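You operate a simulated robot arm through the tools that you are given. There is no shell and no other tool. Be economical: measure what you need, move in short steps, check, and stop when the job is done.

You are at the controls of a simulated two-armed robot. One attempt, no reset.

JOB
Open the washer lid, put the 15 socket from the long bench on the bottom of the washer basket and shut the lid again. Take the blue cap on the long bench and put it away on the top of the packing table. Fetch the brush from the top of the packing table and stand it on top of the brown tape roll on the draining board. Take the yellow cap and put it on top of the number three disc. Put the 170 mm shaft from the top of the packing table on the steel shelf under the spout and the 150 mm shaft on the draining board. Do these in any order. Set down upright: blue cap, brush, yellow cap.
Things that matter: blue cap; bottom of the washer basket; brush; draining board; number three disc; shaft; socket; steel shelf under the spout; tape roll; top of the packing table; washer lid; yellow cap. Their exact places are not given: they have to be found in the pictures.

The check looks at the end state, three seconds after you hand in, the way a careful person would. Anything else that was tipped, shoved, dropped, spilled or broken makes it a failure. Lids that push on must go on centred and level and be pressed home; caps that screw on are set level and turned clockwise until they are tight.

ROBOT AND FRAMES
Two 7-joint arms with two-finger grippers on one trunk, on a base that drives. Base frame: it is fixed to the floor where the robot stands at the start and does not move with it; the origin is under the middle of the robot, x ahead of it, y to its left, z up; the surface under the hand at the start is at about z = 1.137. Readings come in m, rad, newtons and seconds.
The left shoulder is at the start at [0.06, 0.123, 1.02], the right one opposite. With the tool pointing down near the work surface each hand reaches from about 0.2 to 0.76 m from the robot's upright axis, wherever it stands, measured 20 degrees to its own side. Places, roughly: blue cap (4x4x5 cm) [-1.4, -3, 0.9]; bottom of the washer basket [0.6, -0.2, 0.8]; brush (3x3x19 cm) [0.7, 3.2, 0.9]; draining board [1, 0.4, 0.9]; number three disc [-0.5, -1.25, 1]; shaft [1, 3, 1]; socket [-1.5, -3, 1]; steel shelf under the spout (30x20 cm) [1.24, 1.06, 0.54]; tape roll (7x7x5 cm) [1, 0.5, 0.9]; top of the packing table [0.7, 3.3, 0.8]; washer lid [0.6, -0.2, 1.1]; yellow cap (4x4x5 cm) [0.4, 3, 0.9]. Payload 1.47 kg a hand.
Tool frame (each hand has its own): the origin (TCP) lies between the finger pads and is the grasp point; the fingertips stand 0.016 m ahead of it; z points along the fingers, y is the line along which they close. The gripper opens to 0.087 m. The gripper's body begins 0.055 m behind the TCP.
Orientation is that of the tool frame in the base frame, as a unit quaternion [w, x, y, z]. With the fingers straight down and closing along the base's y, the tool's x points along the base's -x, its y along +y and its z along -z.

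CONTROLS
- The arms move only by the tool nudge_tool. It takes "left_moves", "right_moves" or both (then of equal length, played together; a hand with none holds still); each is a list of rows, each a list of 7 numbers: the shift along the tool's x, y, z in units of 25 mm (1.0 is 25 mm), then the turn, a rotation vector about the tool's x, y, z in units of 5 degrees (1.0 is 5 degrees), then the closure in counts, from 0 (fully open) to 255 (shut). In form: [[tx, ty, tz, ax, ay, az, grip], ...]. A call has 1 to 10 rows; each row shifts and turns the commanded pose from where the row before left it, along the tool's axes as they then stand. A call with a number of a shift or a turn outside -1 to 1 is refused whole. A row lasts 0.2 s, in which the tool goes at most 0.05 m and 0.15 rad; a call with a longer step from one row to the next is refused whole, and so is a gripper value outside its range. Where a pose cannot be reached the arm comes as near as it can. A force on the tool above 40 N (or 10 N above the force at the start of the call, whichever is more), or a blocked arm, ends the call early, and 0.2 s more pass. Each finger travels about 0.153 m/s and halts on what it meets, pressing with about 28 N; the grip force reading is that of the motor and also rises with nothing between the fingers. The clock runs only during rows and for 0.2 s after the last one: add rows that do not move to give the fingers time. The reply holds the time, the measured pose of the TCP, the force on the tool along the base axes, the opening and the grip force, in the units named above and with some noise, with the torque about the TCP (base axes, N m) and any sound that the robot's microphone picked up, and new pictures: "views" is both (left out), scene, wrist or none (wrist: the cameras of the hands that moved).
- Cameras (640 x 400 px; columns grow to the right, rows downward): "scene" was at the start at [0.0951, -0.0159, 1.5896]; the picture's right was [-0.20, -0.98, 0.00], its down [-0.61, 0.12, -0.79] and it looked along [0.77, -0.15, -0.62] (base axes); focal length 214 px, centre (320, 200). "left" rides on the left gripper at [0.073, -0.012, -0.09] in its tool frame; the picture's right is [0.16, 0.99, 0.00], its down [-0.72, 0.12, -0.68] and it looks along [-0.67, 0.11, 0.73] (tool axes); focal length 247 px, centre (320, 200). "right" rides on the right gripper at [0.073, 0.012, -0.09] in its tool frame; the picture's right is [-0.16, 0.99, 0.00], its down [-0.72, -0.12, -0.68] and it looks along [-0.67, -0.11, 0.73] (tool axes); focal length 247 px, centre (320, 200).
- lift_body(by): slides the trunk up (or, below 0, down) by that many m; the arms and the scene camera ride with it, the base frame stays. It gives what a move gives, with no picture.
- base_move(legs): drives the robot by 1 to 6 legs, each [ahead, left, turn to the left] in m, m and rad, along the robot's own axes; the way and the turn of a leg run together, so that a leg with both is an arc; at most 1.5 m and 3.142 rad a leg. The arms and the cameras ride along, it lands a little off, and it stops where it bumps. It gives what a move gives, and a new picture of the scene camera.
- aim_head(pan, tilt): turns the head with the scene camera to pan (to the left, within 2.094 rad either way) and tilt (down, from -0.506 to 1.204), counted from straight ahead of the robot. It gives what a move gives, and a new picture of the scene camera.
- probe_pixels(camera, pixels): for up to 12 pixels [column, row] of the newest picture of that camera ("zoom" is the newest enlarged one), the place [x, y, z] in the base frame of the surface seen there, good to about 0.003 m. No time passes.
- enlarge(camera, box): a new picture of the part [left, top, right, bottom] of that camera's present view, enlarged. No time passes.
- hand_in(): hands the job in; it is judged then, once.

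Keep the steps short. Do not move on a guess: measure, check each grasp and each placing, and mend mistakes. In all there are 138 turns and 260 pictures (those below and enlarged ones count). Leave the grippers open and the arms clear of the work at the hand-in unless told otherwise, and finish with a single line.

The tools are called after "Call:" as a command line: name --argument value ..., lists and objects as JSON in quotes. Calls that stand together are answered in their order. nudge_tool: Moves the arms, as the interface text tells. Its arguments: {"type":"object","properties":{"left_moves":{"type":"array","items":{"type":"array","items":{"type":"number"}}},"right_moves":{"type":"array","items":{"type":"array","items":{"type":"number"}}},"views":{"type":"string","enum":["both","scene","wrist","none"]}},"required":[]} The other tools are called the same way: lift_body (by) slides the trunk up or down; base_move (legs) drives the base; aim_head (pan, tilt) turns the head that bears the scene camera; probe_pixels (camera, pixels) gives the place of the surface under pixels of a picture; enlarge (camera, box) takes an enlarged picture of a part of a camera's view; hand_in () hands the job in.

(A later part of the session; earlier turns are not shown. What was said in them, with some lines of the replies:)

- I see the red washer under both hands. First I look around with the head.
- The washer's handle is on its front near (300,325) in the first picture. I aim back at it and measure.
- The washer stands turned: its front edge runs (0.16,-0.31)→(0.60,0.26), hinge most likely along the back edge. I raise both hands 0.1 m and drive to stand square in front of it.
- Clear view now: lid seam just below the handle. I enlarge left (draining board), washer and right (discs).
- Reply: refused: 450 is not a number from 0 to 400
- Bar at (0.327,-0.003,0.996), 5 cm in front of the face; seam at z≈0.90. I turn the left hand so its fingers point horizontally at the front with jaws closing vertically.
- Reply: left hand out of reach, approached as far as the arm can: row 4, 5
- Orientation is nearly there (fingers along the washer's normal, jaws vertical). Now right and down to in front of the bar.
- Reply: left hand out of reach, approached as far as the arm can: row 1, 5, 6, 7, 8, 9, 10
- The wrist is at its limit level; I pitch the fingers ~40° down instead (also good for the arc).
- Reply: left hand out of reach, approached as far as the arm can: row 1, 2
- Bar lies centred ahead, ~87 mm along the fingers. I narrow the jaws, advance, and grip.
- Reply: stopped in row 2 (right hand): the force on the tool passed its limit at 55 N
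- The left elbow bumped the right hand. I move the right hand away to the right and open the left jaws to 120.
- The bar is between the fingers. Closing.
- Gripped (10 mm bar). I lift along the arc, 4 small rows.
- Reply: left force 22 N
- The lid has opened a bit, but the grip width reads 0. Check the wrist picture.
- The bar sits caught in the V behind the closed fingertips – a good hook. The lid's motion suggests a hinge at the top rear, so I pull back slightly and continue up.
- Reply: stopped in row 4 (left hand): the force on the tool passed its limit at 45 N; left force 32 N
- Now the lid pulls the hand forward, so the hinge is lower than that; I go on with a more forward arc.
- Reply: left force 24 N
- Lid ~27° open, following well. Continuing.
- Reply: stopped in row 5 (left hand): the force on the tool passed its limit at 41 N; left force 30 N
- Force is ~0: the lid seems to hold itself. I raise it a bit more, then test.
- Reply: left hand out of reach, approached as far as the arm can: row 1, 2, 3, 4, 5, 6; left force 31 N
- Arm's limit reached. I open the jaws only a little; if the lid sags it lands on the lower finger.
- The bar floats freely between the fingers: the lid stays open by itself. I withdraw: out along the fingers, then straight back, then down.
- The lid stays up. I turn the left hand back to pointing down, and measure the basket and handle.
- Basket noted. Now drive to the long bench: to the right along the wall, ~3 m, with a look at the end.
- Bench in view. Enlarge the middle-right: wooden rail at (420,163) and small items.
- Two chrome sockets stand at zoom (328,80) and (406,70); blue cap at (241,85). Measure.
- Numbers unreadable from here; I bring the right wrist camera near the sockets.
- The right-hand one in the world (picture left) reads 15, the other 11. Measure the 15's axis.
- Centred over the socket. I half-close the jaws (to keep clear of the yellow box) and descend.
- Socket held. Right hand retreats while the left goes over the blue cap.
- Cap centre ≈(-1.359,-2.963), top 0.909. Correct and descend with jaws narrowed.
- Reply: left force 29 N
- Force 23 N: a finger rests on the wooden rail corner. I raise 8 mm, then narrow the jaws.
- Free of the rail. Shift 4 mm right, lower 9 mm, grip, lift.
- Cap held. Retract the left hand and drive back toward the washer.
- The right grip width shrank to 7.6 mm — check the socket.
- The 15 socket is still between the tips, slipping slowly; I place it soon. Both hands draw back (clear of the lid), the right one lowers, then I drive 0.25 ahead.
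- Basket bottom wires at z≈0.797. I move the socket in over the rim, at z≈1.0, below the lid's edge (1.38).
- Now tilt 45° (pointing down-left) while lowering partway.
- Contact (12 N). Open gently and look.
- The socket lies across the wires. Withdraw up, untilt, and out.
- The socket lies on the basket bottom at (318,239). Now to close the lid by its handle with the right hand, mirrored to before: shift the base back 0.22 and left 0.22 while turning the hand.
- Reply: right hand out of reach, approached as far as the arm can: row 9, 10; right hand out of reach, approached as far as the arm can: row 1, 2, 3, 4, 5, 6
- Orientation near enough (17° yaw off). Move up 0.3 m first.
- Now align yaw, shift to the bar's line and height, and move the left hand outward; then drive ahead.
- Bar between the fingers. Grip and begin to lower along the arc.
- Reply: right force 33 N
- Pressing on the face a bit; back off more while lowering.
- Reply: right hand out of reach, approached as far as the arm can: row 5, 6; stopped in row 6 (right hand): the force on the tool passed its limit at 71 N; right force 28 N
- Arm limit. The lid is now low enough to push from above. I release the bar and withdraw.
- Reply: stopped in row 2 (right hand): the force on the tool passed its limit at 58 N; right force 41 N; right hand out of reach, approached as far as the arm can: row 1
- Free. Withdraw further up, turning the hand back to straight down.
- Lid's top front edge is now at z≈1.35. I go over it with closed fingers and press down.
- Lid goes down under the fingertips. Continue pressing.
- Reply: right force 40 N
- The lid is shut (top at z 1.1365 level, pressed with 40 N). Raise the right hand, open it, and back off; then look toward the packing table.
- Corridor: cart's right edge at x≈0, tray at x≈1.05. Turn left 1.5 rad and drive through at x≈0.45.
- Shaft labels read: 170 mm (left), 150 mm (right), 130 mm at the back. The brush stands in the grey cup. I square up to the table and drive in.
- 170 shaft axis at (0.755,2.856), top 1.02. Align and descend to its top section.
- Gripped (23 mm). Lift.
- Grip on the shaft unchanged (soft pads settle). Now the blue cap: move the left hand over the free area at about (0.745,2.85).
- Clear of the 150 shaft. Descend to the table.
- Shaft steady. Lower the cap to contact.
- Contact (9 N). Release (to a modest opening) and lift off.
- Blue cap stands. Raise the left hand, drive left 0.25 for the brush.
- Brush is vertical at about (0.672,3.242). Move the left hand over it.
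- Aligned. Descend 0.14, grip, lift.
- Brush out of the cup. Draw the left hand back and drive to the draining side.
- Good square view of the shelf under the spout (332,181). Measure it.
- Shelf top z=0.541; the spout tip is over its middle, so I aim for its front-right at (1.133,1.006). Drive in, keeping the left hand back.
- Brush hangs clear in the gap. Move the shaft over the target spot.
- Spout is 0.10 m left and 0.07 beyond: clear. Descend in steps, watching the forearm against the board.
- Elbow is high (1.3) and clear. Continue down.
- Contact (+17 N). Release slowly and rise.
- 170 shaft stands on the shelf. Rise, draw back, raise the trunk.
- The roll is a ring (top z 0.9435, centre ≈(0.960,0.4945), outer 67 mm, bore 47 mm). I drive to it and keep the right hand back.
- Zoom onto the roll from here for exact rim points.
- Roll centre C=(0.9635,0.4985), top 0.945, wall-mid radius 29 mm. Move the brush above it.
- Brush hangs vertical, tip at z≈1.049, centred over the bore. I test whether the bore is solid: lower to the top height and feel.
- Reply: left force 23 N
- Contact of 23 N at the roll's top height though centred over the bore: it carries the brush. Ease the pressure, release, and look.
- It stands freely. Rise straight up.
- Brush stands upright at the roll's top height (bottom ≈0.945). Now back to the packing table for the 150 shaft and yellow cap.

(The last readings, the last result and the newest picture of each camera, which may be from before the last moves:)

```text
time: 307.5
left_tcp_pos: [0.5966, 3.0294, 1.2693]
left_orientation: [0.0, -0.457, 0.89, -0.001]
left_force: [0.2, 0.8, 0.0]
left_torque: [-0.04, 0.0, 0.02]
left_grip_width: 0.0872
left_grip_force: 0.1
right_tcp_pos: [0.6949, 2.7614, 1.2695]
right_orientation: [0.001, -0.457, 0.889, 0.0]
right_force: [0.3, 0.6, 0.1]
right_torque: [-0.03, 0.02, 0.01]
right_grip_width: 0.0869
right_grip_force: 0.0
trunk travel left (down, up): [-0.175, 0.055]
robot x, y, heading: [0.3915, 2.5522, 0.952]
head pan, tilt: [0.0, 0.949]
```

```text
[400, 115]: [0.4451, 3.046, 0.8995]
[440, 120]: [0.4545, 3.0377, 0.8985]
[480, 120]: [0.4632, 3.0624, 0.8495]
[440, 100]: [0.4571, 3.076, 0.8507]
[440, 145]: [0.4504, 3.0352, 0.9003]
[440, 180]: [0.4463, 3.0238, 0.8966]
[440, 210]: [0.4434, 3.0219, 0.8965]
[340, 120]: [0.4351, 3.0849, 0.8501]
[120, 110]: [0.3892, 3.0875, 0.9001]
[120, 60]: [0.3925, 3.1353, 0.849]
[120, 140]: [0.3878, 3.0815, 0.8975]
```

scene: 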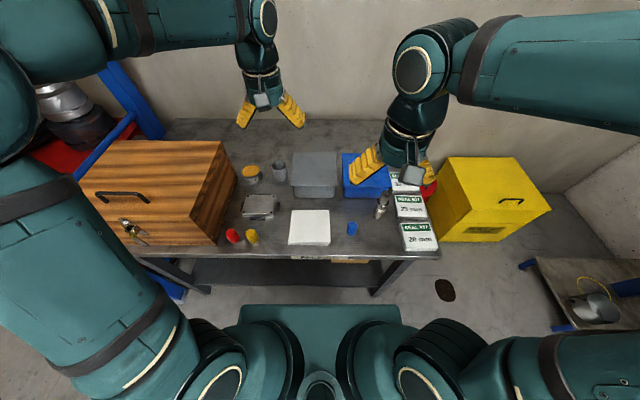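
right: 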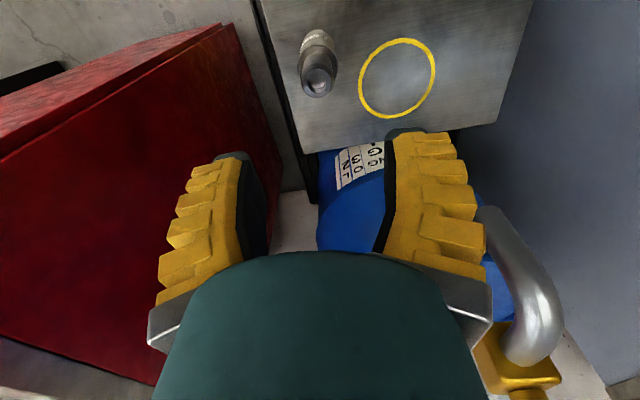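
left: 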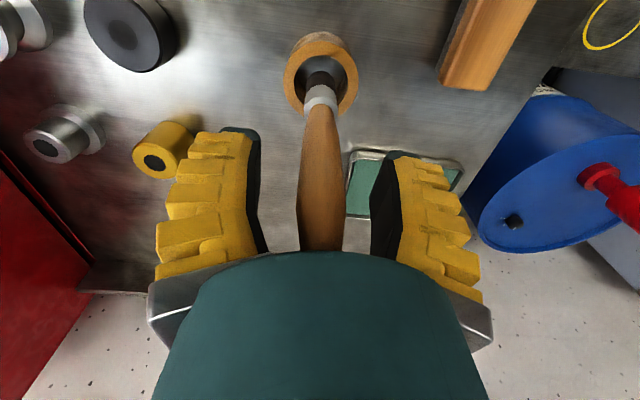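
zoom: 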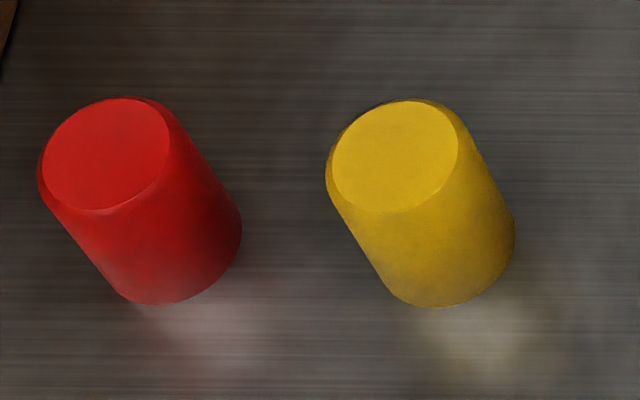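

Yellow cap centre ≈(0.4405,3.038); 150 shaft (0.869,2.8455). Move both hands above their targets.

Call:
nudge_tool --left_moves '[[0.334, 0.53, 1, 0, 0, 0, 115], [0.334, 0.53, 1, 0, 0, 0, 115], [0.334, 0.53, 1, 0, 0, 0, 115], [0.334, 0.53, 1, 0, 0, 0, 115], [0.334, 0.53, 1, 0, 0, 0, 115], [0.334, 0.53, 1, 0, 0, 0, 115], [0.334, 0.53, 1, 0, 0, 0, 115], [0.334, 0.53, 1, 0, 0, 0, 115], [0.334, 0.53, 1, 0, 0, 0, 115], [0.334, 0.53, 1, 0, 0, 0, 115]]' --right_moves '[[-0.68, -0.37, 0.7, 0, 0, 0, 60], [-0.68, -0.37, 0.7, 0, 0, 0, 60], [-0.68, -0.37, 0.7, 0, 0, 0, 60], [-0.68, -0.37, 0.7, 0, 0, 0, 60], [-0.68, -0.37, 0.7, 0, 0, 0, 60], [-0.68, -0.37, 0.7, 0, 0, 0, 60], [-0.68, -0.37, 0.7, 0, 0, 0, 60], [-0.68, -0.37, 0.7, 0, 0, 0, 60], [-0.68, -0.37, 0.7, 0, 0, 0, 60], [-0.68, -0.37, 0.7, 0, 0, 0, 60]]' --views "wrist"

```text
time: 309.7
left_tcp_pos: [0.4417, 3.0378, 1.0214]
left_orientation: [-0.001, -0.456, 0.89, -0.002]
left_force: [1.1, 0.2, 0.4]
left_torque: [-0.04, 0.0, 0.0]
left_grip_width: 0.0533
left_grip_force: 3.9
right_tcp_pos: [0.869, 2.8463, 1.0944]
right_orientation: [0.001, -0.458, 0.889, -0.001]
right_force: [0.7, 0.4, -0.3]
right_torque: [-0.03, 0.03, -0.02]
right_grip_width: 0.0704
right_grip_force: 3.4
trunk travel left (down, up): [-0.175, 0.055]
robot x, y, heading: [0.3941, 2.5518, 0.959]
head pan, tilt: [0.0, 0.949]
```

right: 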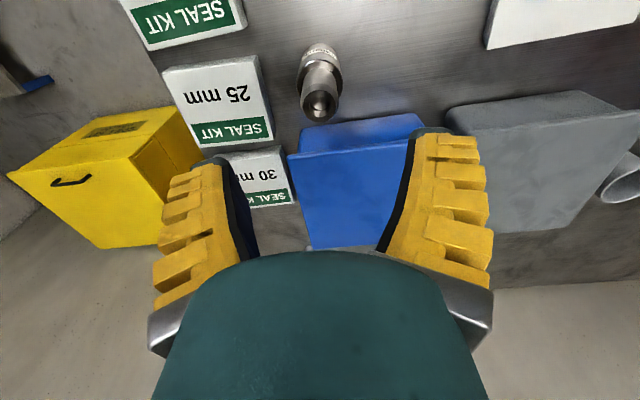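
left: 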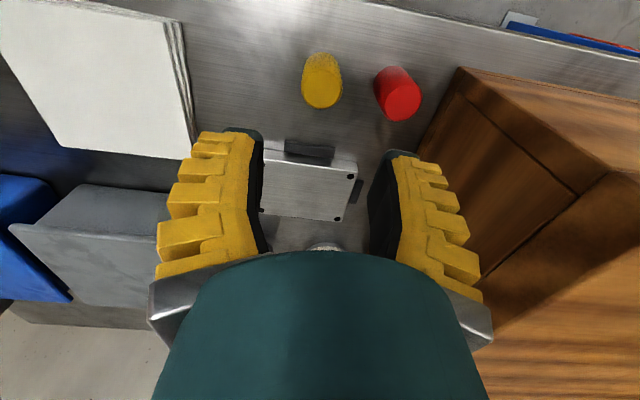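

Both aligned. Descend and grip.

Call:
nudge_tool --left_moves '[[0, 0, 0.92, 0, 0, 0, 115], [0, 0, 0.92, 0, 0, 0, 115], [0, 0, 0.92, 0, 0, 0, 115], [0, 0, 0.92, 0, 0, 0, 115], [0, 0, 0.92, 0, 0, 0, 115], [0, 0, 0.9, 0, 0, 0, 115], [0, 0, 0, 0, 0, 0, 115], [0, 0, 0, 0, 0, 0, 255], [0, 0, 0, 0, 0, 0, 255], [0, 0, 0, 0, 0, 0, 255]]' --right_moves '[[0, 0, 0.78, 0, 0, 0, 60], [0, 0, 0.78, 0, 0, 0, 60], [0, 0, 0.78, 0, 0, 0, 60], [0, 0, 0.78, 0, 0, 0, 60], [0, 0, 0.78, 0, 0, 0, 60], [0, 0, 0.78, 0, 0, 0, 60], [0, 0, 0, 0, 0, 0, 60], [0, 0, 0, 0, 0, 0, 255], [0, 0, 0, 0, 0, 0, 255], [0, 0, 0, 0, 0, 0, 255]]' --views "wrist"

```text
time: 311.9
left_tcp_pos: [0.4406, 3.0373, 0.8826]
left_orientation: [-0.001, -0.458, 0.889, -0.001]
left_force: [-2.5, -0.7, 9.0]
left_torque: [-0.17, 0.14, 0.02]
left_grip_width: 0.0262
left_grip_force: 28.0
right_tcp_pos: [0.8686, 2.8453, 0.9798]
right_orientation: [0.002, -0.457, 0.89, 0.0]
right_force: [3.2, 1.7, 5.7]
right_torque: [0.41, -0.45, -0.05]
right_grip_width: 0.022
right_grip_force: 28.0
trunk travel left (down, up): [-0.175, 0.055]
robot x, y, heading: [0.3901, 2.5519, 0.954]
head pan, tilt: [0.0, 0.949]
```

right: 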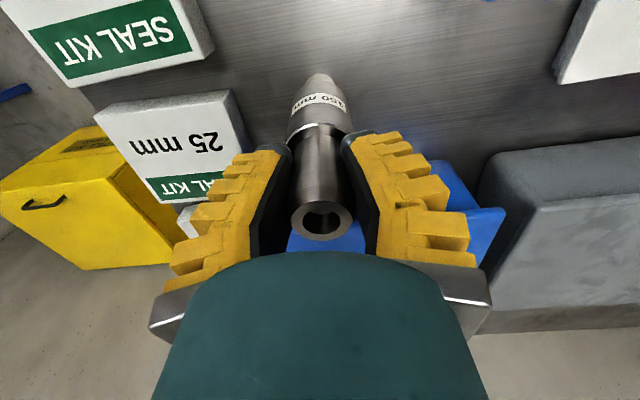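
left: 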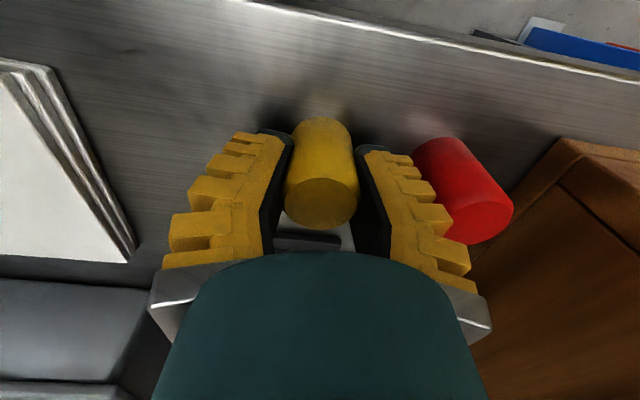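

Both held. Lift both straight up.

Call:
nudge_tool --left_moves '[[0, 0, -0.5, 0, 0, 0, 255], [0, 0, -1, 0, 0, 0, 255], [0, 0, -1, 0, 0, 0, 255], [0, 0, -1, 0, 0, 0, 255], [0, 0, -1, 0, 0, 0, 255], [0, 0, -1, 0, 0, 0, 255], [0, 0, -1, 0, 0, 0, 255], [0, 0, -1, 0, 0, 0, 255], [0, 0, -1, 0, 0, 0, 255], [0, 0, -1, 0, 0, 0, 255]]' --right_moves '[[0, 0, -0.5, 0, 0, 0, 255], [0, 0, -1, 0, 0, 0, 255], [0, 0, -1, 0, 0, 0, 255], [0, 0, -1, 0, 0, 0, 255], [0, 0, -1, 0, 0, 0, 255], [0, 0, -1, 0, 0, 0, 255], [0, 0, -1, 0, 0, 0, 255], [0, 0, -1, 0, 0, 0, 255], [1, 0, -1, 0, 0, 0, 255], [1, 0, -1, 0, 0, 0, 255]]' --views "both"

```text
time: 314.1
left_tcp_pos: [0.4419, 3.0372, 1.1219]
left_orientation: [0.001, -0.457, 0.89, 0.0]
left_force: [-0.3, 0.1, -1.3]
left_torque: [0.01, -0.03, 0.01]
left_grip_width: 0.0238
left_grip_force: 27.7
right_tcp_pos: [0.8378, 2.8014, 1.2168]
right_orientation: [0.001, -0.457, 0.889, -0.001]
right_force: [0.3, -0.8, -8.1]
right_torque: [0.03, -0.03, 0.01]
right_grip_width: 0.0173
right_grip_force: 27.3
trunk travel left (down, up): [-0.175, 0.055]
robot x, y, heading: [0.394, 2.552, 0.952]
head pan, tilt: [0.0, 0.949]
```

scene: 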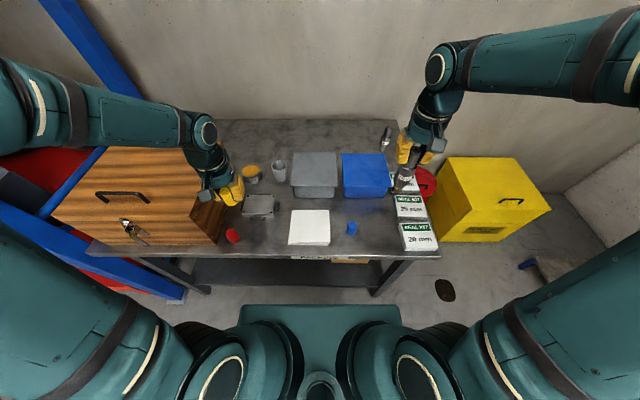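
right: 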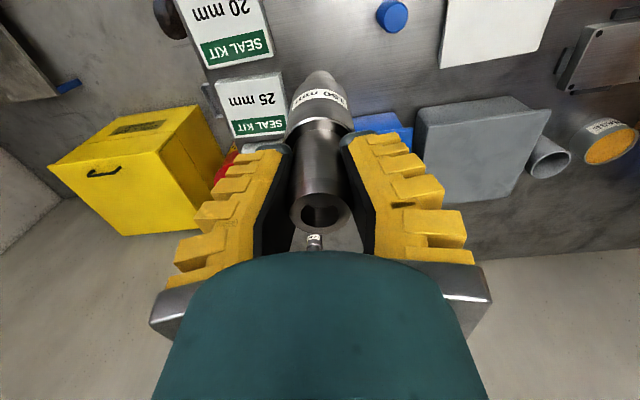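
left: 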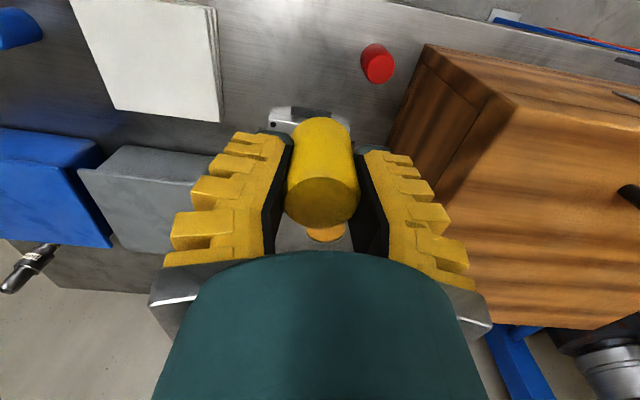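

Both held; red cap undisturbed. Drive back to the draining board.

Call:
base_move --legs '[[-0.43, -0.35, 0], [0, 0, -1.61], [0.75, -0.78, 0]]'

Call:
enlarge --camera "scene" --box '[200, 120, 420, 260]'

```text
time: 328.4
left_tcp_pos: [1.0697, 0.8713, 1.1195]
left_orientation: [-0.002, 0.311, 0.95, 0.0]
left_force: [-0.3, 0.3, 0.2]
left_torque: [0.01, -0.03, -0.02]
left_grip_width: 0.023
left_grip_force: 27.8
right_tcp_pos: [0.8306, 0.4763, 1.2161]
right_orientation: [0.0, 0.31, 0.951, -0.001]
right_force: [-0.3, 0.3, -8.6]
right_torque: [-0.04, 0.0, 0.02]
right_grip_width: 0.0155
right_grip_force: 28.4
trunk travel left (down, up): [-0.175, 0.055]
robot x, y, heading: [0.5842, 0.9264, -0.63]
head pan, tilt: [0.0, 0.949]
```

scene: 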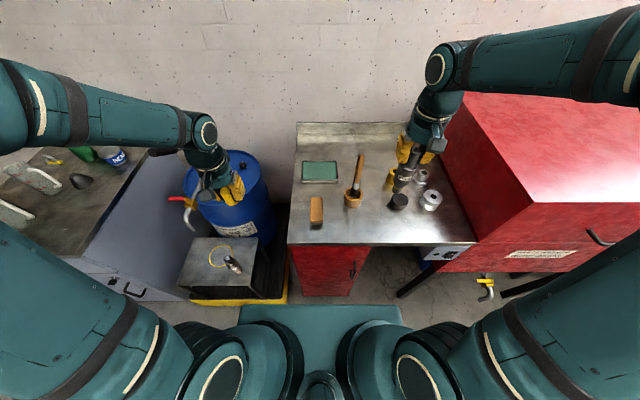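

```text
2.86 times, centred on (310, 190) of scene
```

zoom: 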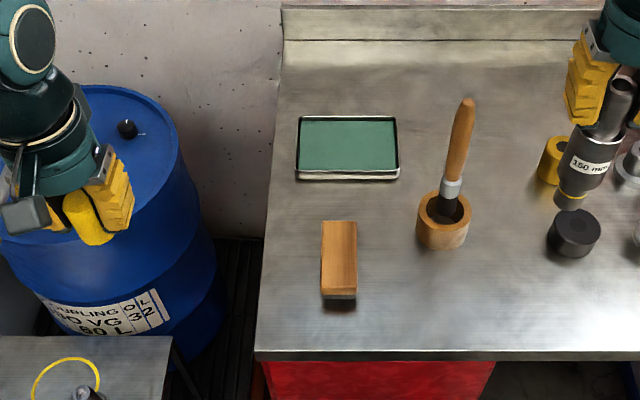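

Call:
probe_pixels --camera "zoom" --pixels '[[480, 300], [500, 290], [520, 300], [575, 235], [442, 235], [460, 350]]'

Call:
nudge_tool --right_moves '[[0, 0.6, 0.4, 0, 0, 0, 255], [0, 0.6, 0.8, 0, 0, 0, 255], [0, 0, 1, 0, 0, 0, 255], [0, 0, 1, 0, 0, 0, 255], [0, 0, 0, 0, 0, 0, 255]]' --views "both"

```text
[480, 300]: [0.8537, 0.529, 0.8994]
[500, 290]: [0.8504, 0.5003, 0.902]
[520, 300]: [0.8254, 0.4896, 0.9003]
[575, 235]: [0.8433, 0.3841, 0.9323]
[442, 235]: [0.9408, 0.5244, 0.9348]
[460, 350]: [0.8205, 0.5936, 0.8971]
```

```text
time: 329.6
left_tcp_pos: [1.0692, 0.8712, 1.1202]
left_orientation: [-0.001, 0.312, 0.95, 0.001]
left_force: [0.0, 1.0, 0.5]
left_torque: [-0.01, -0.01, 0.02]
left_grip_width: 0.0233
left_grip_force: 28.2
right_tcp_pos: [0.8463, 0.5007, 1.1357]
right_orientation: [0.002, 0.311, 0.951, -0.002]
right_force: [0.0, 0.1, -9.7]
right_torque: [-0.03, 0.02, 0.03]
right_grip_width: 0.0155
right_grip_force: 28.1
trunk travel left (down, up): [-0.175, 0.055]
robot x, y, heading: [0.5844, 0.9306, -0.63]
head pan, tilt: [0.0, 0.949]
```

scene: 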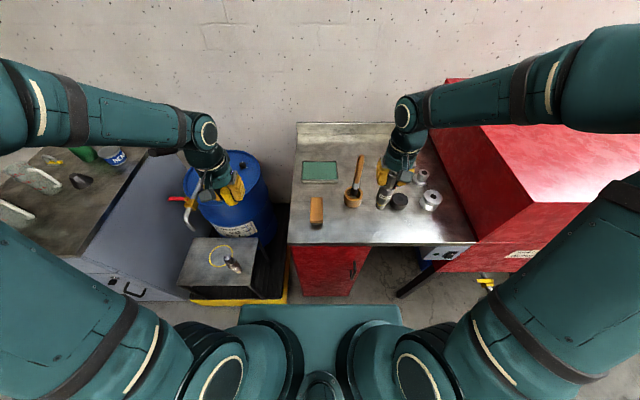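
right: 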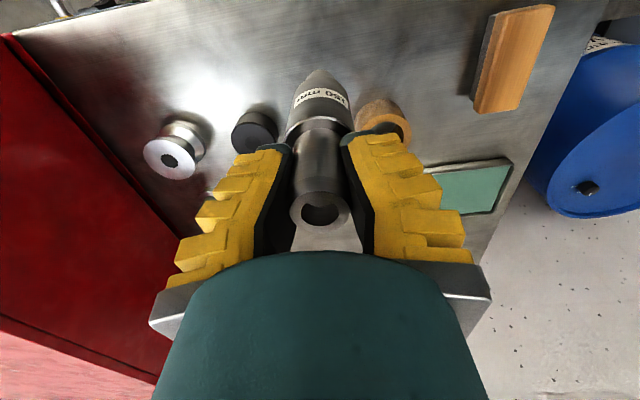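

Shift 2 cm toward the front for more room from the brush, then descend.

Call:
nudge_tool --right_moves '[[0.8, -0.2, 0, 0, 0, 0, 255], [0, 0, 0.9, 0, 0, 0, 255], [0, 0, 0.9, 0, 0, 0, 255], [0, 0, 0.9, 0, 0, 0, 255], [0, 0, 0.9, 0, 0, 0, 255], [0, 0, 0.2, 0, 0, 0, 255], [0, 0, 0.1, 0, 0, 0, 255], [0, 0, 0.1, 0, 0, 0, 255]]' --views "scene"

```text
time: 331.4
left_tcp_pos: [1.0701, 0.8711, 1.1203]
left_orientation: [-0.003, 0.312, 0.95, 0.0]
left_force: [-0.5, 0.0, -0.4]
left_torque: [0.02, 0.04, 0.02]
left_grip_width: 0.0228
left_grip_force: 28.1
right_tcp_pos: [0.8294, 0.508, 1.0343]
right_orientation: [-0.001, 0.31, 0.951, -0.001]
right_force: [0.6, 0.0, -8.7]
right_torque: [0.02, -0.02, 0.02]
right_grip_width: 0.0153
right_grip_force: 27.8
trunk travel left (down, up): [-0.175, 0.055]
robot x, y, heading: [0.5851, 0.9253, -0.632]
head pan, tilt: [0.0, 0.949]
```

scene: 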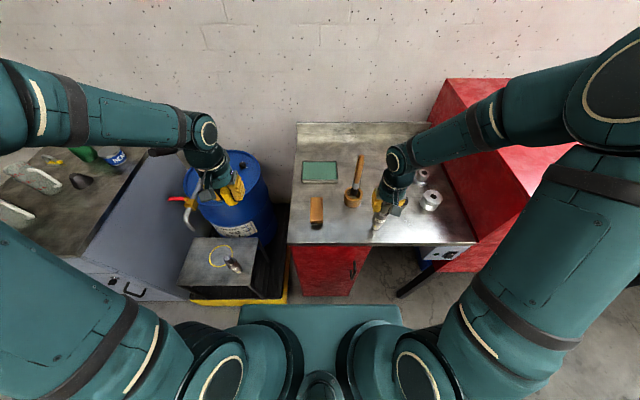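

Call:
nudge_tool --right_moves '[[0, 0, 0.1, 0, 0, 0, 255], [0, 0, 0.1, 0, 0, 0, 255], [0, 0, 0.1, 0, 0, 0, 255], [0, 0, 0, 0, 0, 0, 255]]' --views "none"

```text
time: 332.4
left_tcp_pos: [1.0693, 0.8728, 1.12]
left_orientation: [-0.001, 0.312, 0.95, 0.0]
left_force: [1.2, -0.5, 0.1]
left_torque: [0.0, 0.04, -0.01]
left_grip_width: 0.0227
left_grip_force: 28.0
right_tcp_pos: [0.8291, 0.5084, 1.0295]
right_orientation: [0.003, 0.311, 0.95, -0.002]
right_force: [-0.5, -1.3, 18.5]
right_torque: [-0.08, -0.12, 0.0]
right_grip_width: 0.0175
right_grip_force: 27.6
trunk travel left (down, up): [-0.175, 0.055]
robot x, y, heading: [0.583, 0.9291, -0.63]
head pan, tilt: [0.0, 0.949]
```

Contact. Release and rise.

Call:
nudge_tool --right_moves '[[0, 0, 0, 0, 0, 0, 200], [0, 0, 0, 0, 0, 0, 150], [0, 0, 0, 0, 0, 0, 110], [0, 0, -0.5, 0, 0, 0, 100], [0, 0, -1, 0, 0, 0, 100], [0, 0, -1, 0, 0, 0, 100], [0, 0, -1, 0, 0, 0, 100], [0, 0, -1, 0, 0, 0, 50], [0.5, 0, -1, 0, 0, 0, 0], [1, 0, -1, 0, 0, 0, 0]]' --views "scene"

Call:
enlarge --camera "scene" --box '[200, 120, 440, 280]'

```text
time: 334.6
left_tcp_pos: [1.0677, 0.8723, 1.1209]
left_orientation: [-0.002, 0.311, 0.95, -0.001]
left_force: [1.2, -0.3, -0.2]
left_torque: [-0.02, -0.02, -0.01]
left_grip_width: 0.0228
left_grip_force: 28.0
right_tcp_pos: [0.7987, 0.5305, 1.1903]
right_orientation: [0.0, 0.312, 0.95, 0.0]
right_force: [0.0, 0.4, -0.2]
right_torque: [-0.03, -0.02, 0.04]
right_grip_width: 0.0871
right_grip_force: 0.1
trunk travel left (down, up): [-0.175, 0.055]
robot x, y, heading: [0.5851, 0.9265, -0.631]
head pan, tilt: [0.0, 0.949]
```

scene: 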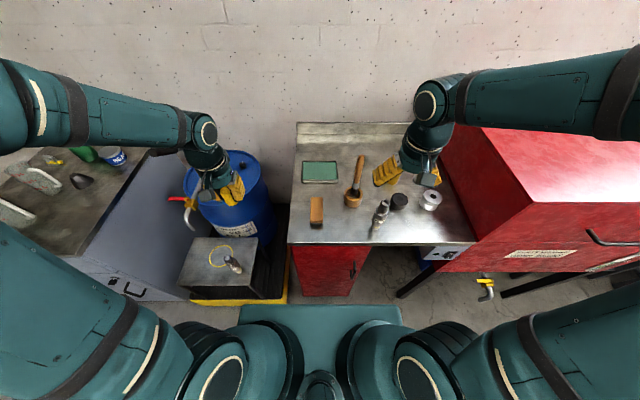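

```text
2.50 times, centred on (320, 200) of scene
```

zoom: 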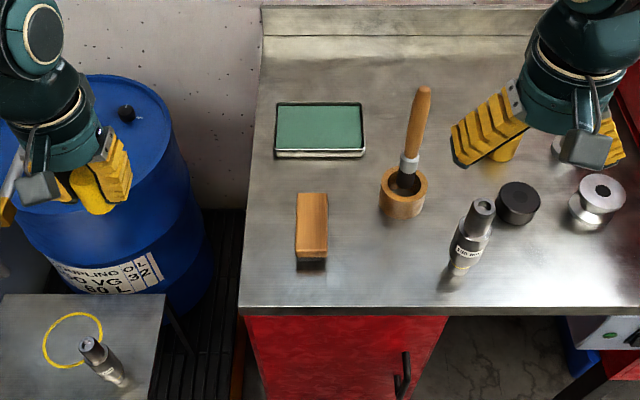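

Both shafts, brush, all upright. Now carry the yellow cap to the number 3 disc: back off, then right along the wall.

Call:
base_move --legs '[[-0.32, 0, -0.02], [0, -1.5, 0], [0, -1.0, 0]]'

Call:
enlarge --camera "scene" --box '[220, 80, 440, 220]'

```text
time: 358.2
left_tcp_pos: [-0.6648, -0.9431, 1.1208]
left_orientation: [-0.001, 0.313, 0.95, -0.001]
left_force: [-0.4, 0.9, -0.8]
left_torque: [-0.02, 0.04, -0.01]
left_grip_width: 0.0229
left_grip_force: 27.9
right_tcp_pos: [-0.9364, -1.2831, 1.19]
right_orientation: [0.0, 0.312, 0.95, -0.001]
right_force: [0.4, 1.0, -0.2]
right_torque: [-0.01, 0.06, 0.02]
right_grip_width: 0.0871
right_grip_force: 0.1
trunk travel left (down, up): [-0.175, 0.055]
robot x, y, heading: [-1.1504, -0.8857, -0.634]
head pan, tilt: [0.0, 0.949]
```

scene: 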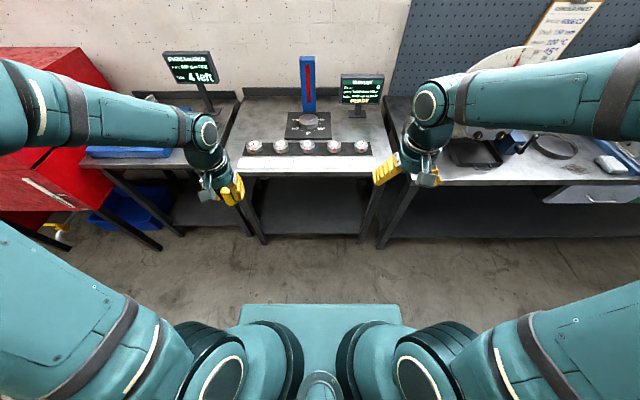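

```text
2.86 times, centred on (330, 150) of scene
```

zoom: 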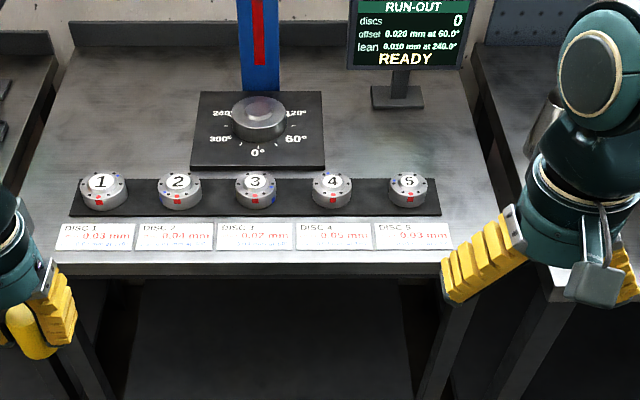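

Call:
enlarge --camera "scene" --box '[290, 130, 326, 160]'

Call:
probe_pixels --camera "zoom" --pixels '[[300, 170], [240, 190], [300, 145], [355, 170], [250, 170], [300, 200], [300, 120], [300, 235], [180, 240], [420, 200]]'

```text
13.33 times, centred on (308, 145) of scene
```

zoom: 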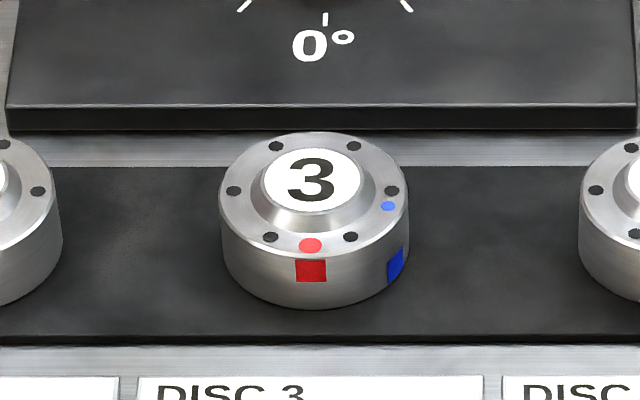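

```text
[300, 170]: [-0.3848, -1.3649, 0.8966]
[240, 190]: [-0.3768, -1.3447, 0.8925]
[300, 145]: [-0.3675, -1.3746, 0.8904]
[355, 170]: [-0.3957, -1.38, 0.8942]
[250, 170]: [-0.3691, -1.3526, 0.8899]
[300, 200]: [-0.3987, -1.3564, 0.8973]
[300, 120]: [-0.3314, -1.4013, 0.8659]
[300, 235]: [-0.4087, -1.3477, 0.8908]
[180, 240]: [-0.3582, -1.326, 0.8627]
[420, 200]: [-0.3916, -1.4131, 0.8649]
```

Disc 3's hub top at D≈(-0.392,-1.365,0.8975). Centre the left hand laterally, then drive 0.3 ahead.

Call:
nudge_tool --left_moves '[[0, -1, 0, 0, 0, 0, 255], [0, -1, 0, 0, 0, 0, 255], [0, -1, 0, 0, 0, 0, 255], [0, -1, 0, 0, 0, 0, 255], [0, -1, 0, 0, 0, 0, 255]]' --right_moves '[[1, -1, 0, 0, 0, 0, 0], [1, -1, 0, 0, 0, 0, 0], [1, -1, 0, 0, 0, 0, 0], [1, -1, 0, 0, 0, 0, 0], [0, -1, 0, 0, 0, 0, 0]]' --views "none"

Call:
base_move --legs '[[0.3, -0.03, 0]]'

Call:
enlarge --camera "left" --box '[0, 0, 640, 400]'

```text
time: 359.4
left_tcp_pos: [-0.7395, -1.0451, 1.1192]
left_orientation: [-0.002, 0.313, 0.95, -0.001]
left_force: [0.6, 0.5, -0.1]
left_torque: [0.02, 0.03, 0.0]
left_grip_width: 0.0227
left_grip_force: 28.0
right_tcp_pos: [-1.0919, -1.3258, 1.1884]
right_orientation: [-0.001, 0.312, 0.95, -0.001]
right_force: [-0.6, 0.8, -0.8]
right_torque: [0.02, 0.0, 0.01]
right_grip_width: 0.0871
right_grip_force: 0.0
trunk travel left (down, up): [-0.175, 0.055]
robot x, y, heading: [-1.1511, -0.8894, -0.628]
head pan, tilt: [0.0, 0.949]
```

```text
time: 361.5
left_tcp_pos: [-0.5125, -1.2427, 1.1208]
left_orientation: [-0.002, 0.311, 0.95, -0.001]
left_force: [0.9, 0.9, -0.2]
left_torque: [-0.01, -0.01, 0.0]
left_grip_width: 0.0229
left_grip_force: 28.2
right_tcp_pos: [-0.8631, -1.5253, 1.1895]
right_orientation: [0.0, 0.31, 0.951, -0.001]
right_force: [-0.5, 0.5, -0.2]
right_torque: [0.02, 0.02, -0.01]
right_grip_width: 0.087
right_grip_force: 0.0
trunk travel left (down, up): [-0.175, 0.055]
robot x, y, heading: [-0.9261, -1.0881, -0.626]
head pan, tilt: [0.0, 0.949]
```

scene: 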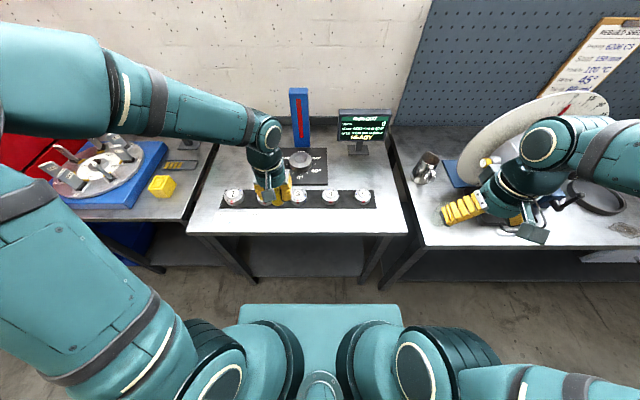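

```text
1.00 times, centred on (320, 200) of left (not enlarged: the box is as wide or as high as the picture)
```

zoom: 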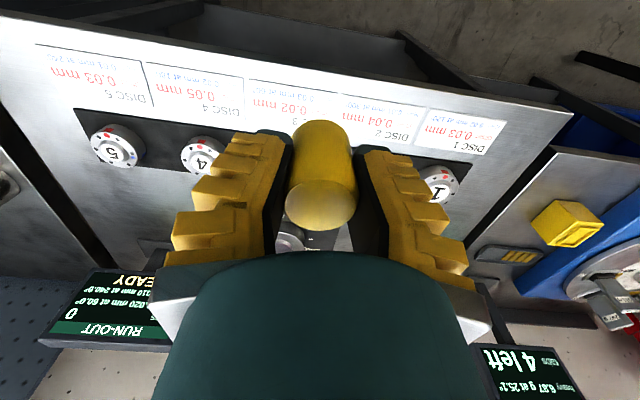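

Call:
enlarge --camera "scene" --box '[280, 180, 320, 210]'

```text
13.33 times, centred on (300, 195) of scene
5 turns are left
```

zoom: 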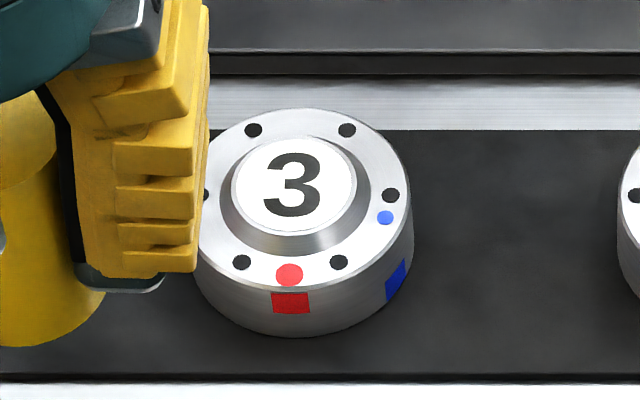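

Few turns left. I probe the hub and move the cap above the estimated D, down to ~3 cm over it.

Call:
probe_pixels --camera "zoom" --pixels '[[292, 184], [240, 184], [345, 184], [292, 145], [292, 225], [270, 160], [320, 205]]'

Call:
nudge_tool --left_moves '[[-0.967, -0.156, 0, 0, 0, 0, 255], [-0.967, -0.156, 0, 0, 0, 0, 255], [-0.967, -0.156, 0, 0, 0, 0, 255], [-0.967, -0.156, 0, 0, 0, 0, 255], [-0.967, -0.156, 0, 0, 0, 0, 255], [-0.967, -0.156, 0, 0, 0, 0, 255], [-0.967, -0.156, 0, 0, 0, 0, 255], [0, 0, 0.9, 0, 0, 0, 255], [0, 0, 0.9, 0, 0, 0, 255], [0, 0, 0.9, 0, 0, 0, 255]]' --views "none"

Call:
nudge_tool --left_moves '[[0, 0, 0.9, 0, 0, 0, 255], [0, 0, 0.9, 0, 0, 0, 255], [0, 0, 0.9, 0, 0, 0, 255], [0, 0, 0.9, 0, 0, 0, 255], [0, 0, 0, 0, 0, 0, 255]]' --views "both"

Call:
enlarge --camera "scene" --box '[270, 165, 330, 210]'

```text
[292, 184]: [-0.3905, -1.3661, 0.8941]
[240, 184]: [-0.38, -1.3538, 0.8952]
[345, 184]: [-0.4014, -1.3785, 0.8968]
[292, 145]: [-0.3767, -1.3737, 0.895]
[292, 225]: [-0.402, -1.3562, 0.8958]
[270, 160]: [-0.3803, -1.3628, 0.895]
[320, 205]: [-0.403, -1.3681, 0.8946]
```

```text
time: 363.7
left_tcp_pos: [-0.3927, -1.3658, 1.0523]
left_orientation: [-0.002, 0.311, 0.95, -0.001]
left_force: [-0.1, 0.1, -0.7]
left_torque: [0.03, -0.01, 0.02]
left_grip_width: 0.0228
left_grip_force: 28.2
right_tcp_pos: [-0.8627, -1.5262, 1.1887]
right_orientation: [0.0, 0.31, 0.951, -0.001]
right_force: [0.7, 0.6, -1.0]
right_torque: [-0.01, 0.01, 0.01]
right_grip_width: 0.0869
right_grip_force: 0.1
trunk travel left (down, up): [-0.175, 0.055]
robot x, y, heading: [-0.9201, -1.084, -0.624]
head pan, tilt: [0.0, 0.949]
```

```text
time: 364.9
left_tcp_pos: [-0.3918, -1.3631, 0.9636]
left_orientation: [-0.002, 0.311, 0.951, 0.0]
left_force: [0.6, 0.4, -0.6]
left_torque: [-0.01, 0.0, -0.02]
left_grip_width: 0.0227
left_grip_force: 28.3
right_tcp_pos: [-0.8643, -1.5264, 1.1897]
right_orientation: [0.001, 0.31, 0.951, -0.001]
right_force: [0.1, 0.5, -1.2]
right_torque: [-0.03, 0.01, -0.01]
right_grip_width: 0.087
right_grip_force: 0.0
trunk travel left (down, up): [-0.175, 0.055]
robot x, y, heading: [-0.9214, -1.0886, -0.628]
head pan, tilt: [0.0, 0.949]
```

scene: 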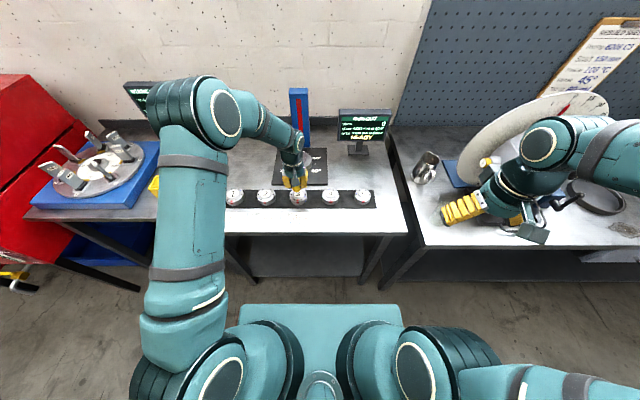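
left: 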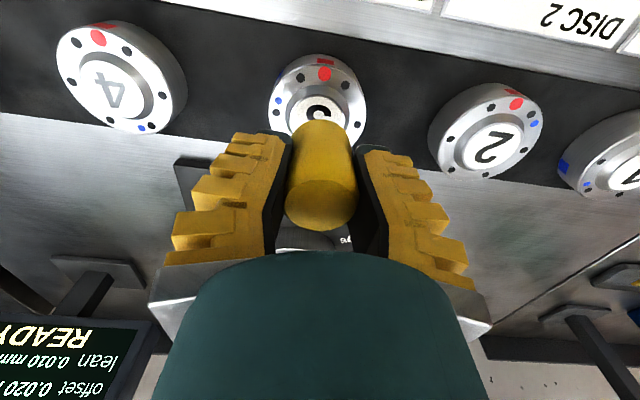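

```text
8.89 times, centred on (300, 188) of scene
4 turns are left
```

zoom: 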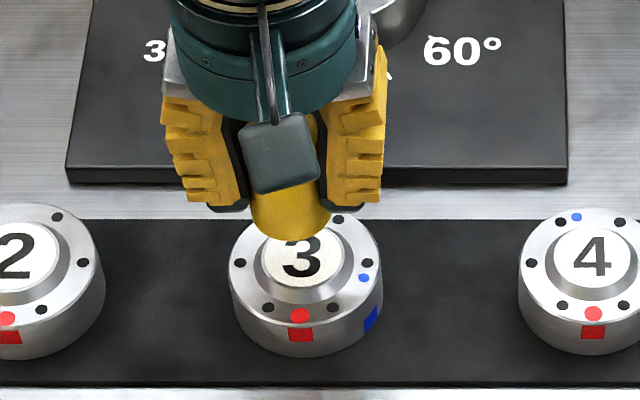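

Hub centre refined to (-0.3905,-1.3657), top 0.8955. Correct ~2.5 mm and lower to contact.

Call:
nudge_tool --left_moves '[[-0.1, -0.1, 0.3, 0, 0, 0, 255], [0, 0, 0.4, 0, 0, 0, 255], [0, 0, 0.4, 0, 0, 0, 255], [0, 0, 0.15, 0, 0, 0, 255], [0, 0, 0.1, 0, 0, 0, 255], [0, 0, 0.08, 0, 0, 0, 255], [0, 0, 0.06, 0, 0, 0, 255], [0, 0, 0, 0, 0, 0, 255]]' --views "wrist"

Call:
enlarge --camera "scene" --box '[270, 165, 330, 210]'

```text
time: 366.7
left_tcp_pos: [-0.393, -1.368, 0.9278]
left_orientation: [0.001, 0.311, 0.95, -0.001]
left_force: [3.2, 1.1, 17.2]
left_torque: [0.12, 0.11, -0.06]
left_grip_width: 0.0244
left_grip_force: 27.8
right_tcp_pos: [-0.8649, -1.5259, 1.1899]
right_orientation: [0.0, 0.31, 0.951, -0.001]
right_force: [0.8, 0.7, 0.0]
right_torque: [0.02, 0.01, -0.01]
right_grip_width: 0.0868
right_grip_force: 0.1
trunk travel left (down, up): [-0.175, 0.055]
robot x, y, heading: [-0.9214, -1.0881, -0.621]
head pan, tilt: [0.0, 0.949]
```

left: 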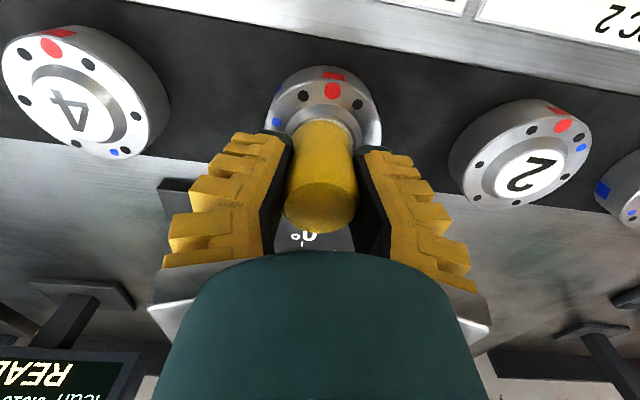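

```text
8.89 times, centred on (300, 188) of scene
3 turns are left
```

zoom: 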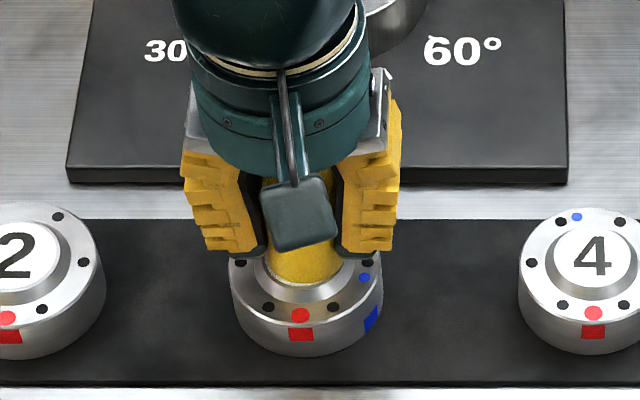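

The cap sits centred on the hub (17 N contact). Release and rise straight up, then back a little; check.

Call:
nudge_tool --left_moves '[[0, 0, -0.04, 0, 0, 0, 220], [0, 0, 0, 0, 0, 0, 160], [0, 0, 0, 0, 0, 0, 110], [0, 0, -0.4, 0, 0, 0, 105], [0, 0, -0.8, 0, 0, 0, 100], [0, 0, -1, 0, 0, 0, 90], [0, 0, -1, 0, 0, 0, 60], [0, 0, -1, 0, 0, 0, 0], [0, 0, -1, 0, 0, 0, 0], [0, 0, -1, 0, 0, 0, 0]]' --views "scene"

Call:
nudge_tool --left_moves '[[0.5, 0, -1, 0, 0, 0, 0], [1, 0, 0, 0, 0, 0, 0], [1, 0, 0, 0, 0, 0, 0], [1, 0, 0, 0, 0, 0, 0], [1, 0, 0, 0, 0, 0, 0], [1, 0, 0, 0, 0, 0, 0]]' --views "scene"

Call:
enlarge --camera "scene" --box '[250, 150, 350, 215]'

```text
time: 368.9
left_tcp_pos: [-0.3921, -1.3674, 1.0812]
left_orientation: [-0.001, 0.311, 0.95, -0.001]
left_force: [0.4, -0.8, 0.0]
left_torque: [-0.03, 0.0, 0.01]
left_grip_width: 0.087
left_grip_force: 0.0
right_tcp_pos: [-0.8651, -1.5249, 1.1883]
right_orientation: [0.0, 0.309, 0.951, -0.001]
right_force: [0.5, 0.8, -0.2]
right_torque: [0.02, 0.01, 0.0]
right_grip_width: 0.087
right_grip_force: 0.1
trunk travel left (down, up): [-0.175, 0.055]
robot x, y, heading: [-0.9243, -1.0841, -0.627]
head pan, tilt: [0.0, 0.949]
```

scene: 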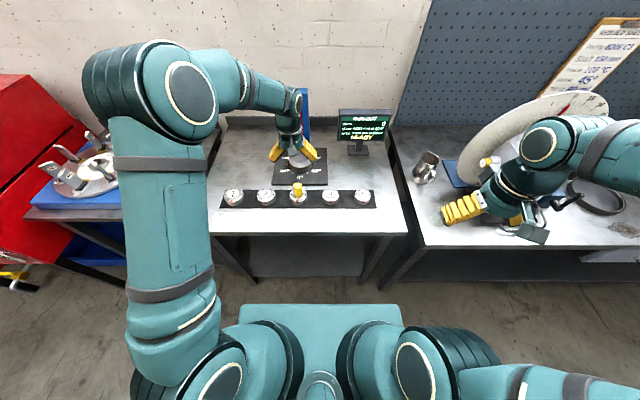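

```text
time: 370.3
left_tcp_pos: [-0.5031, -1.2859, 1.1089]
left_orientation: [-0.002, 0.31, 0.951, 0.0]
left_force: [-0.1, 0.0, -0.7]
left_torque: [-0.05, -0.06, -0.02]
left_grip_width: 0.0872
left_grip_force: 0.1
right_tcp_pos: [-0.8634, -1.5244, 1.1889]
right_orientation: [0.001, 0.31, 0.951, -0.001]
right_force: [0.6, -0.3, -0.4]
right_torque: [0.0, 0.0, 0.02]
right_grip_width: 0.087
right_grip_force: 0.1
trunk travel left (down, up): [-0.175, 0.055]
robot x, y, heading: [-0.9235, -1.0866, -0.63]
head pan, tilt: [0.0, 0.949]
```

scene: 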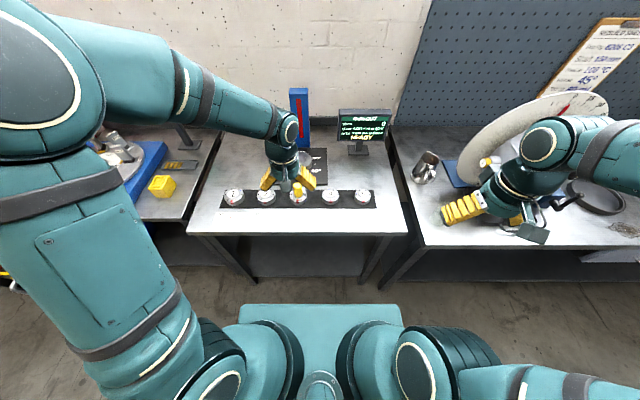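

```text
6.15 times, centred on (300, 182) of scene
2 turns are left
```

zoom: 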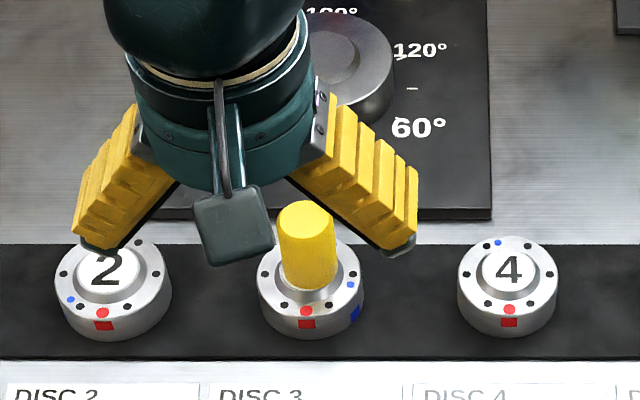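

The yellow cap stands upright on disc 3. Both grippers are open and clear, so I hand in.

Call:
hand_in

```text
The job is handed in.
```

All six tasks were done and the job is handed in; each placing looked right in the pictures when I made it, and the grippers are open and the arms clear.
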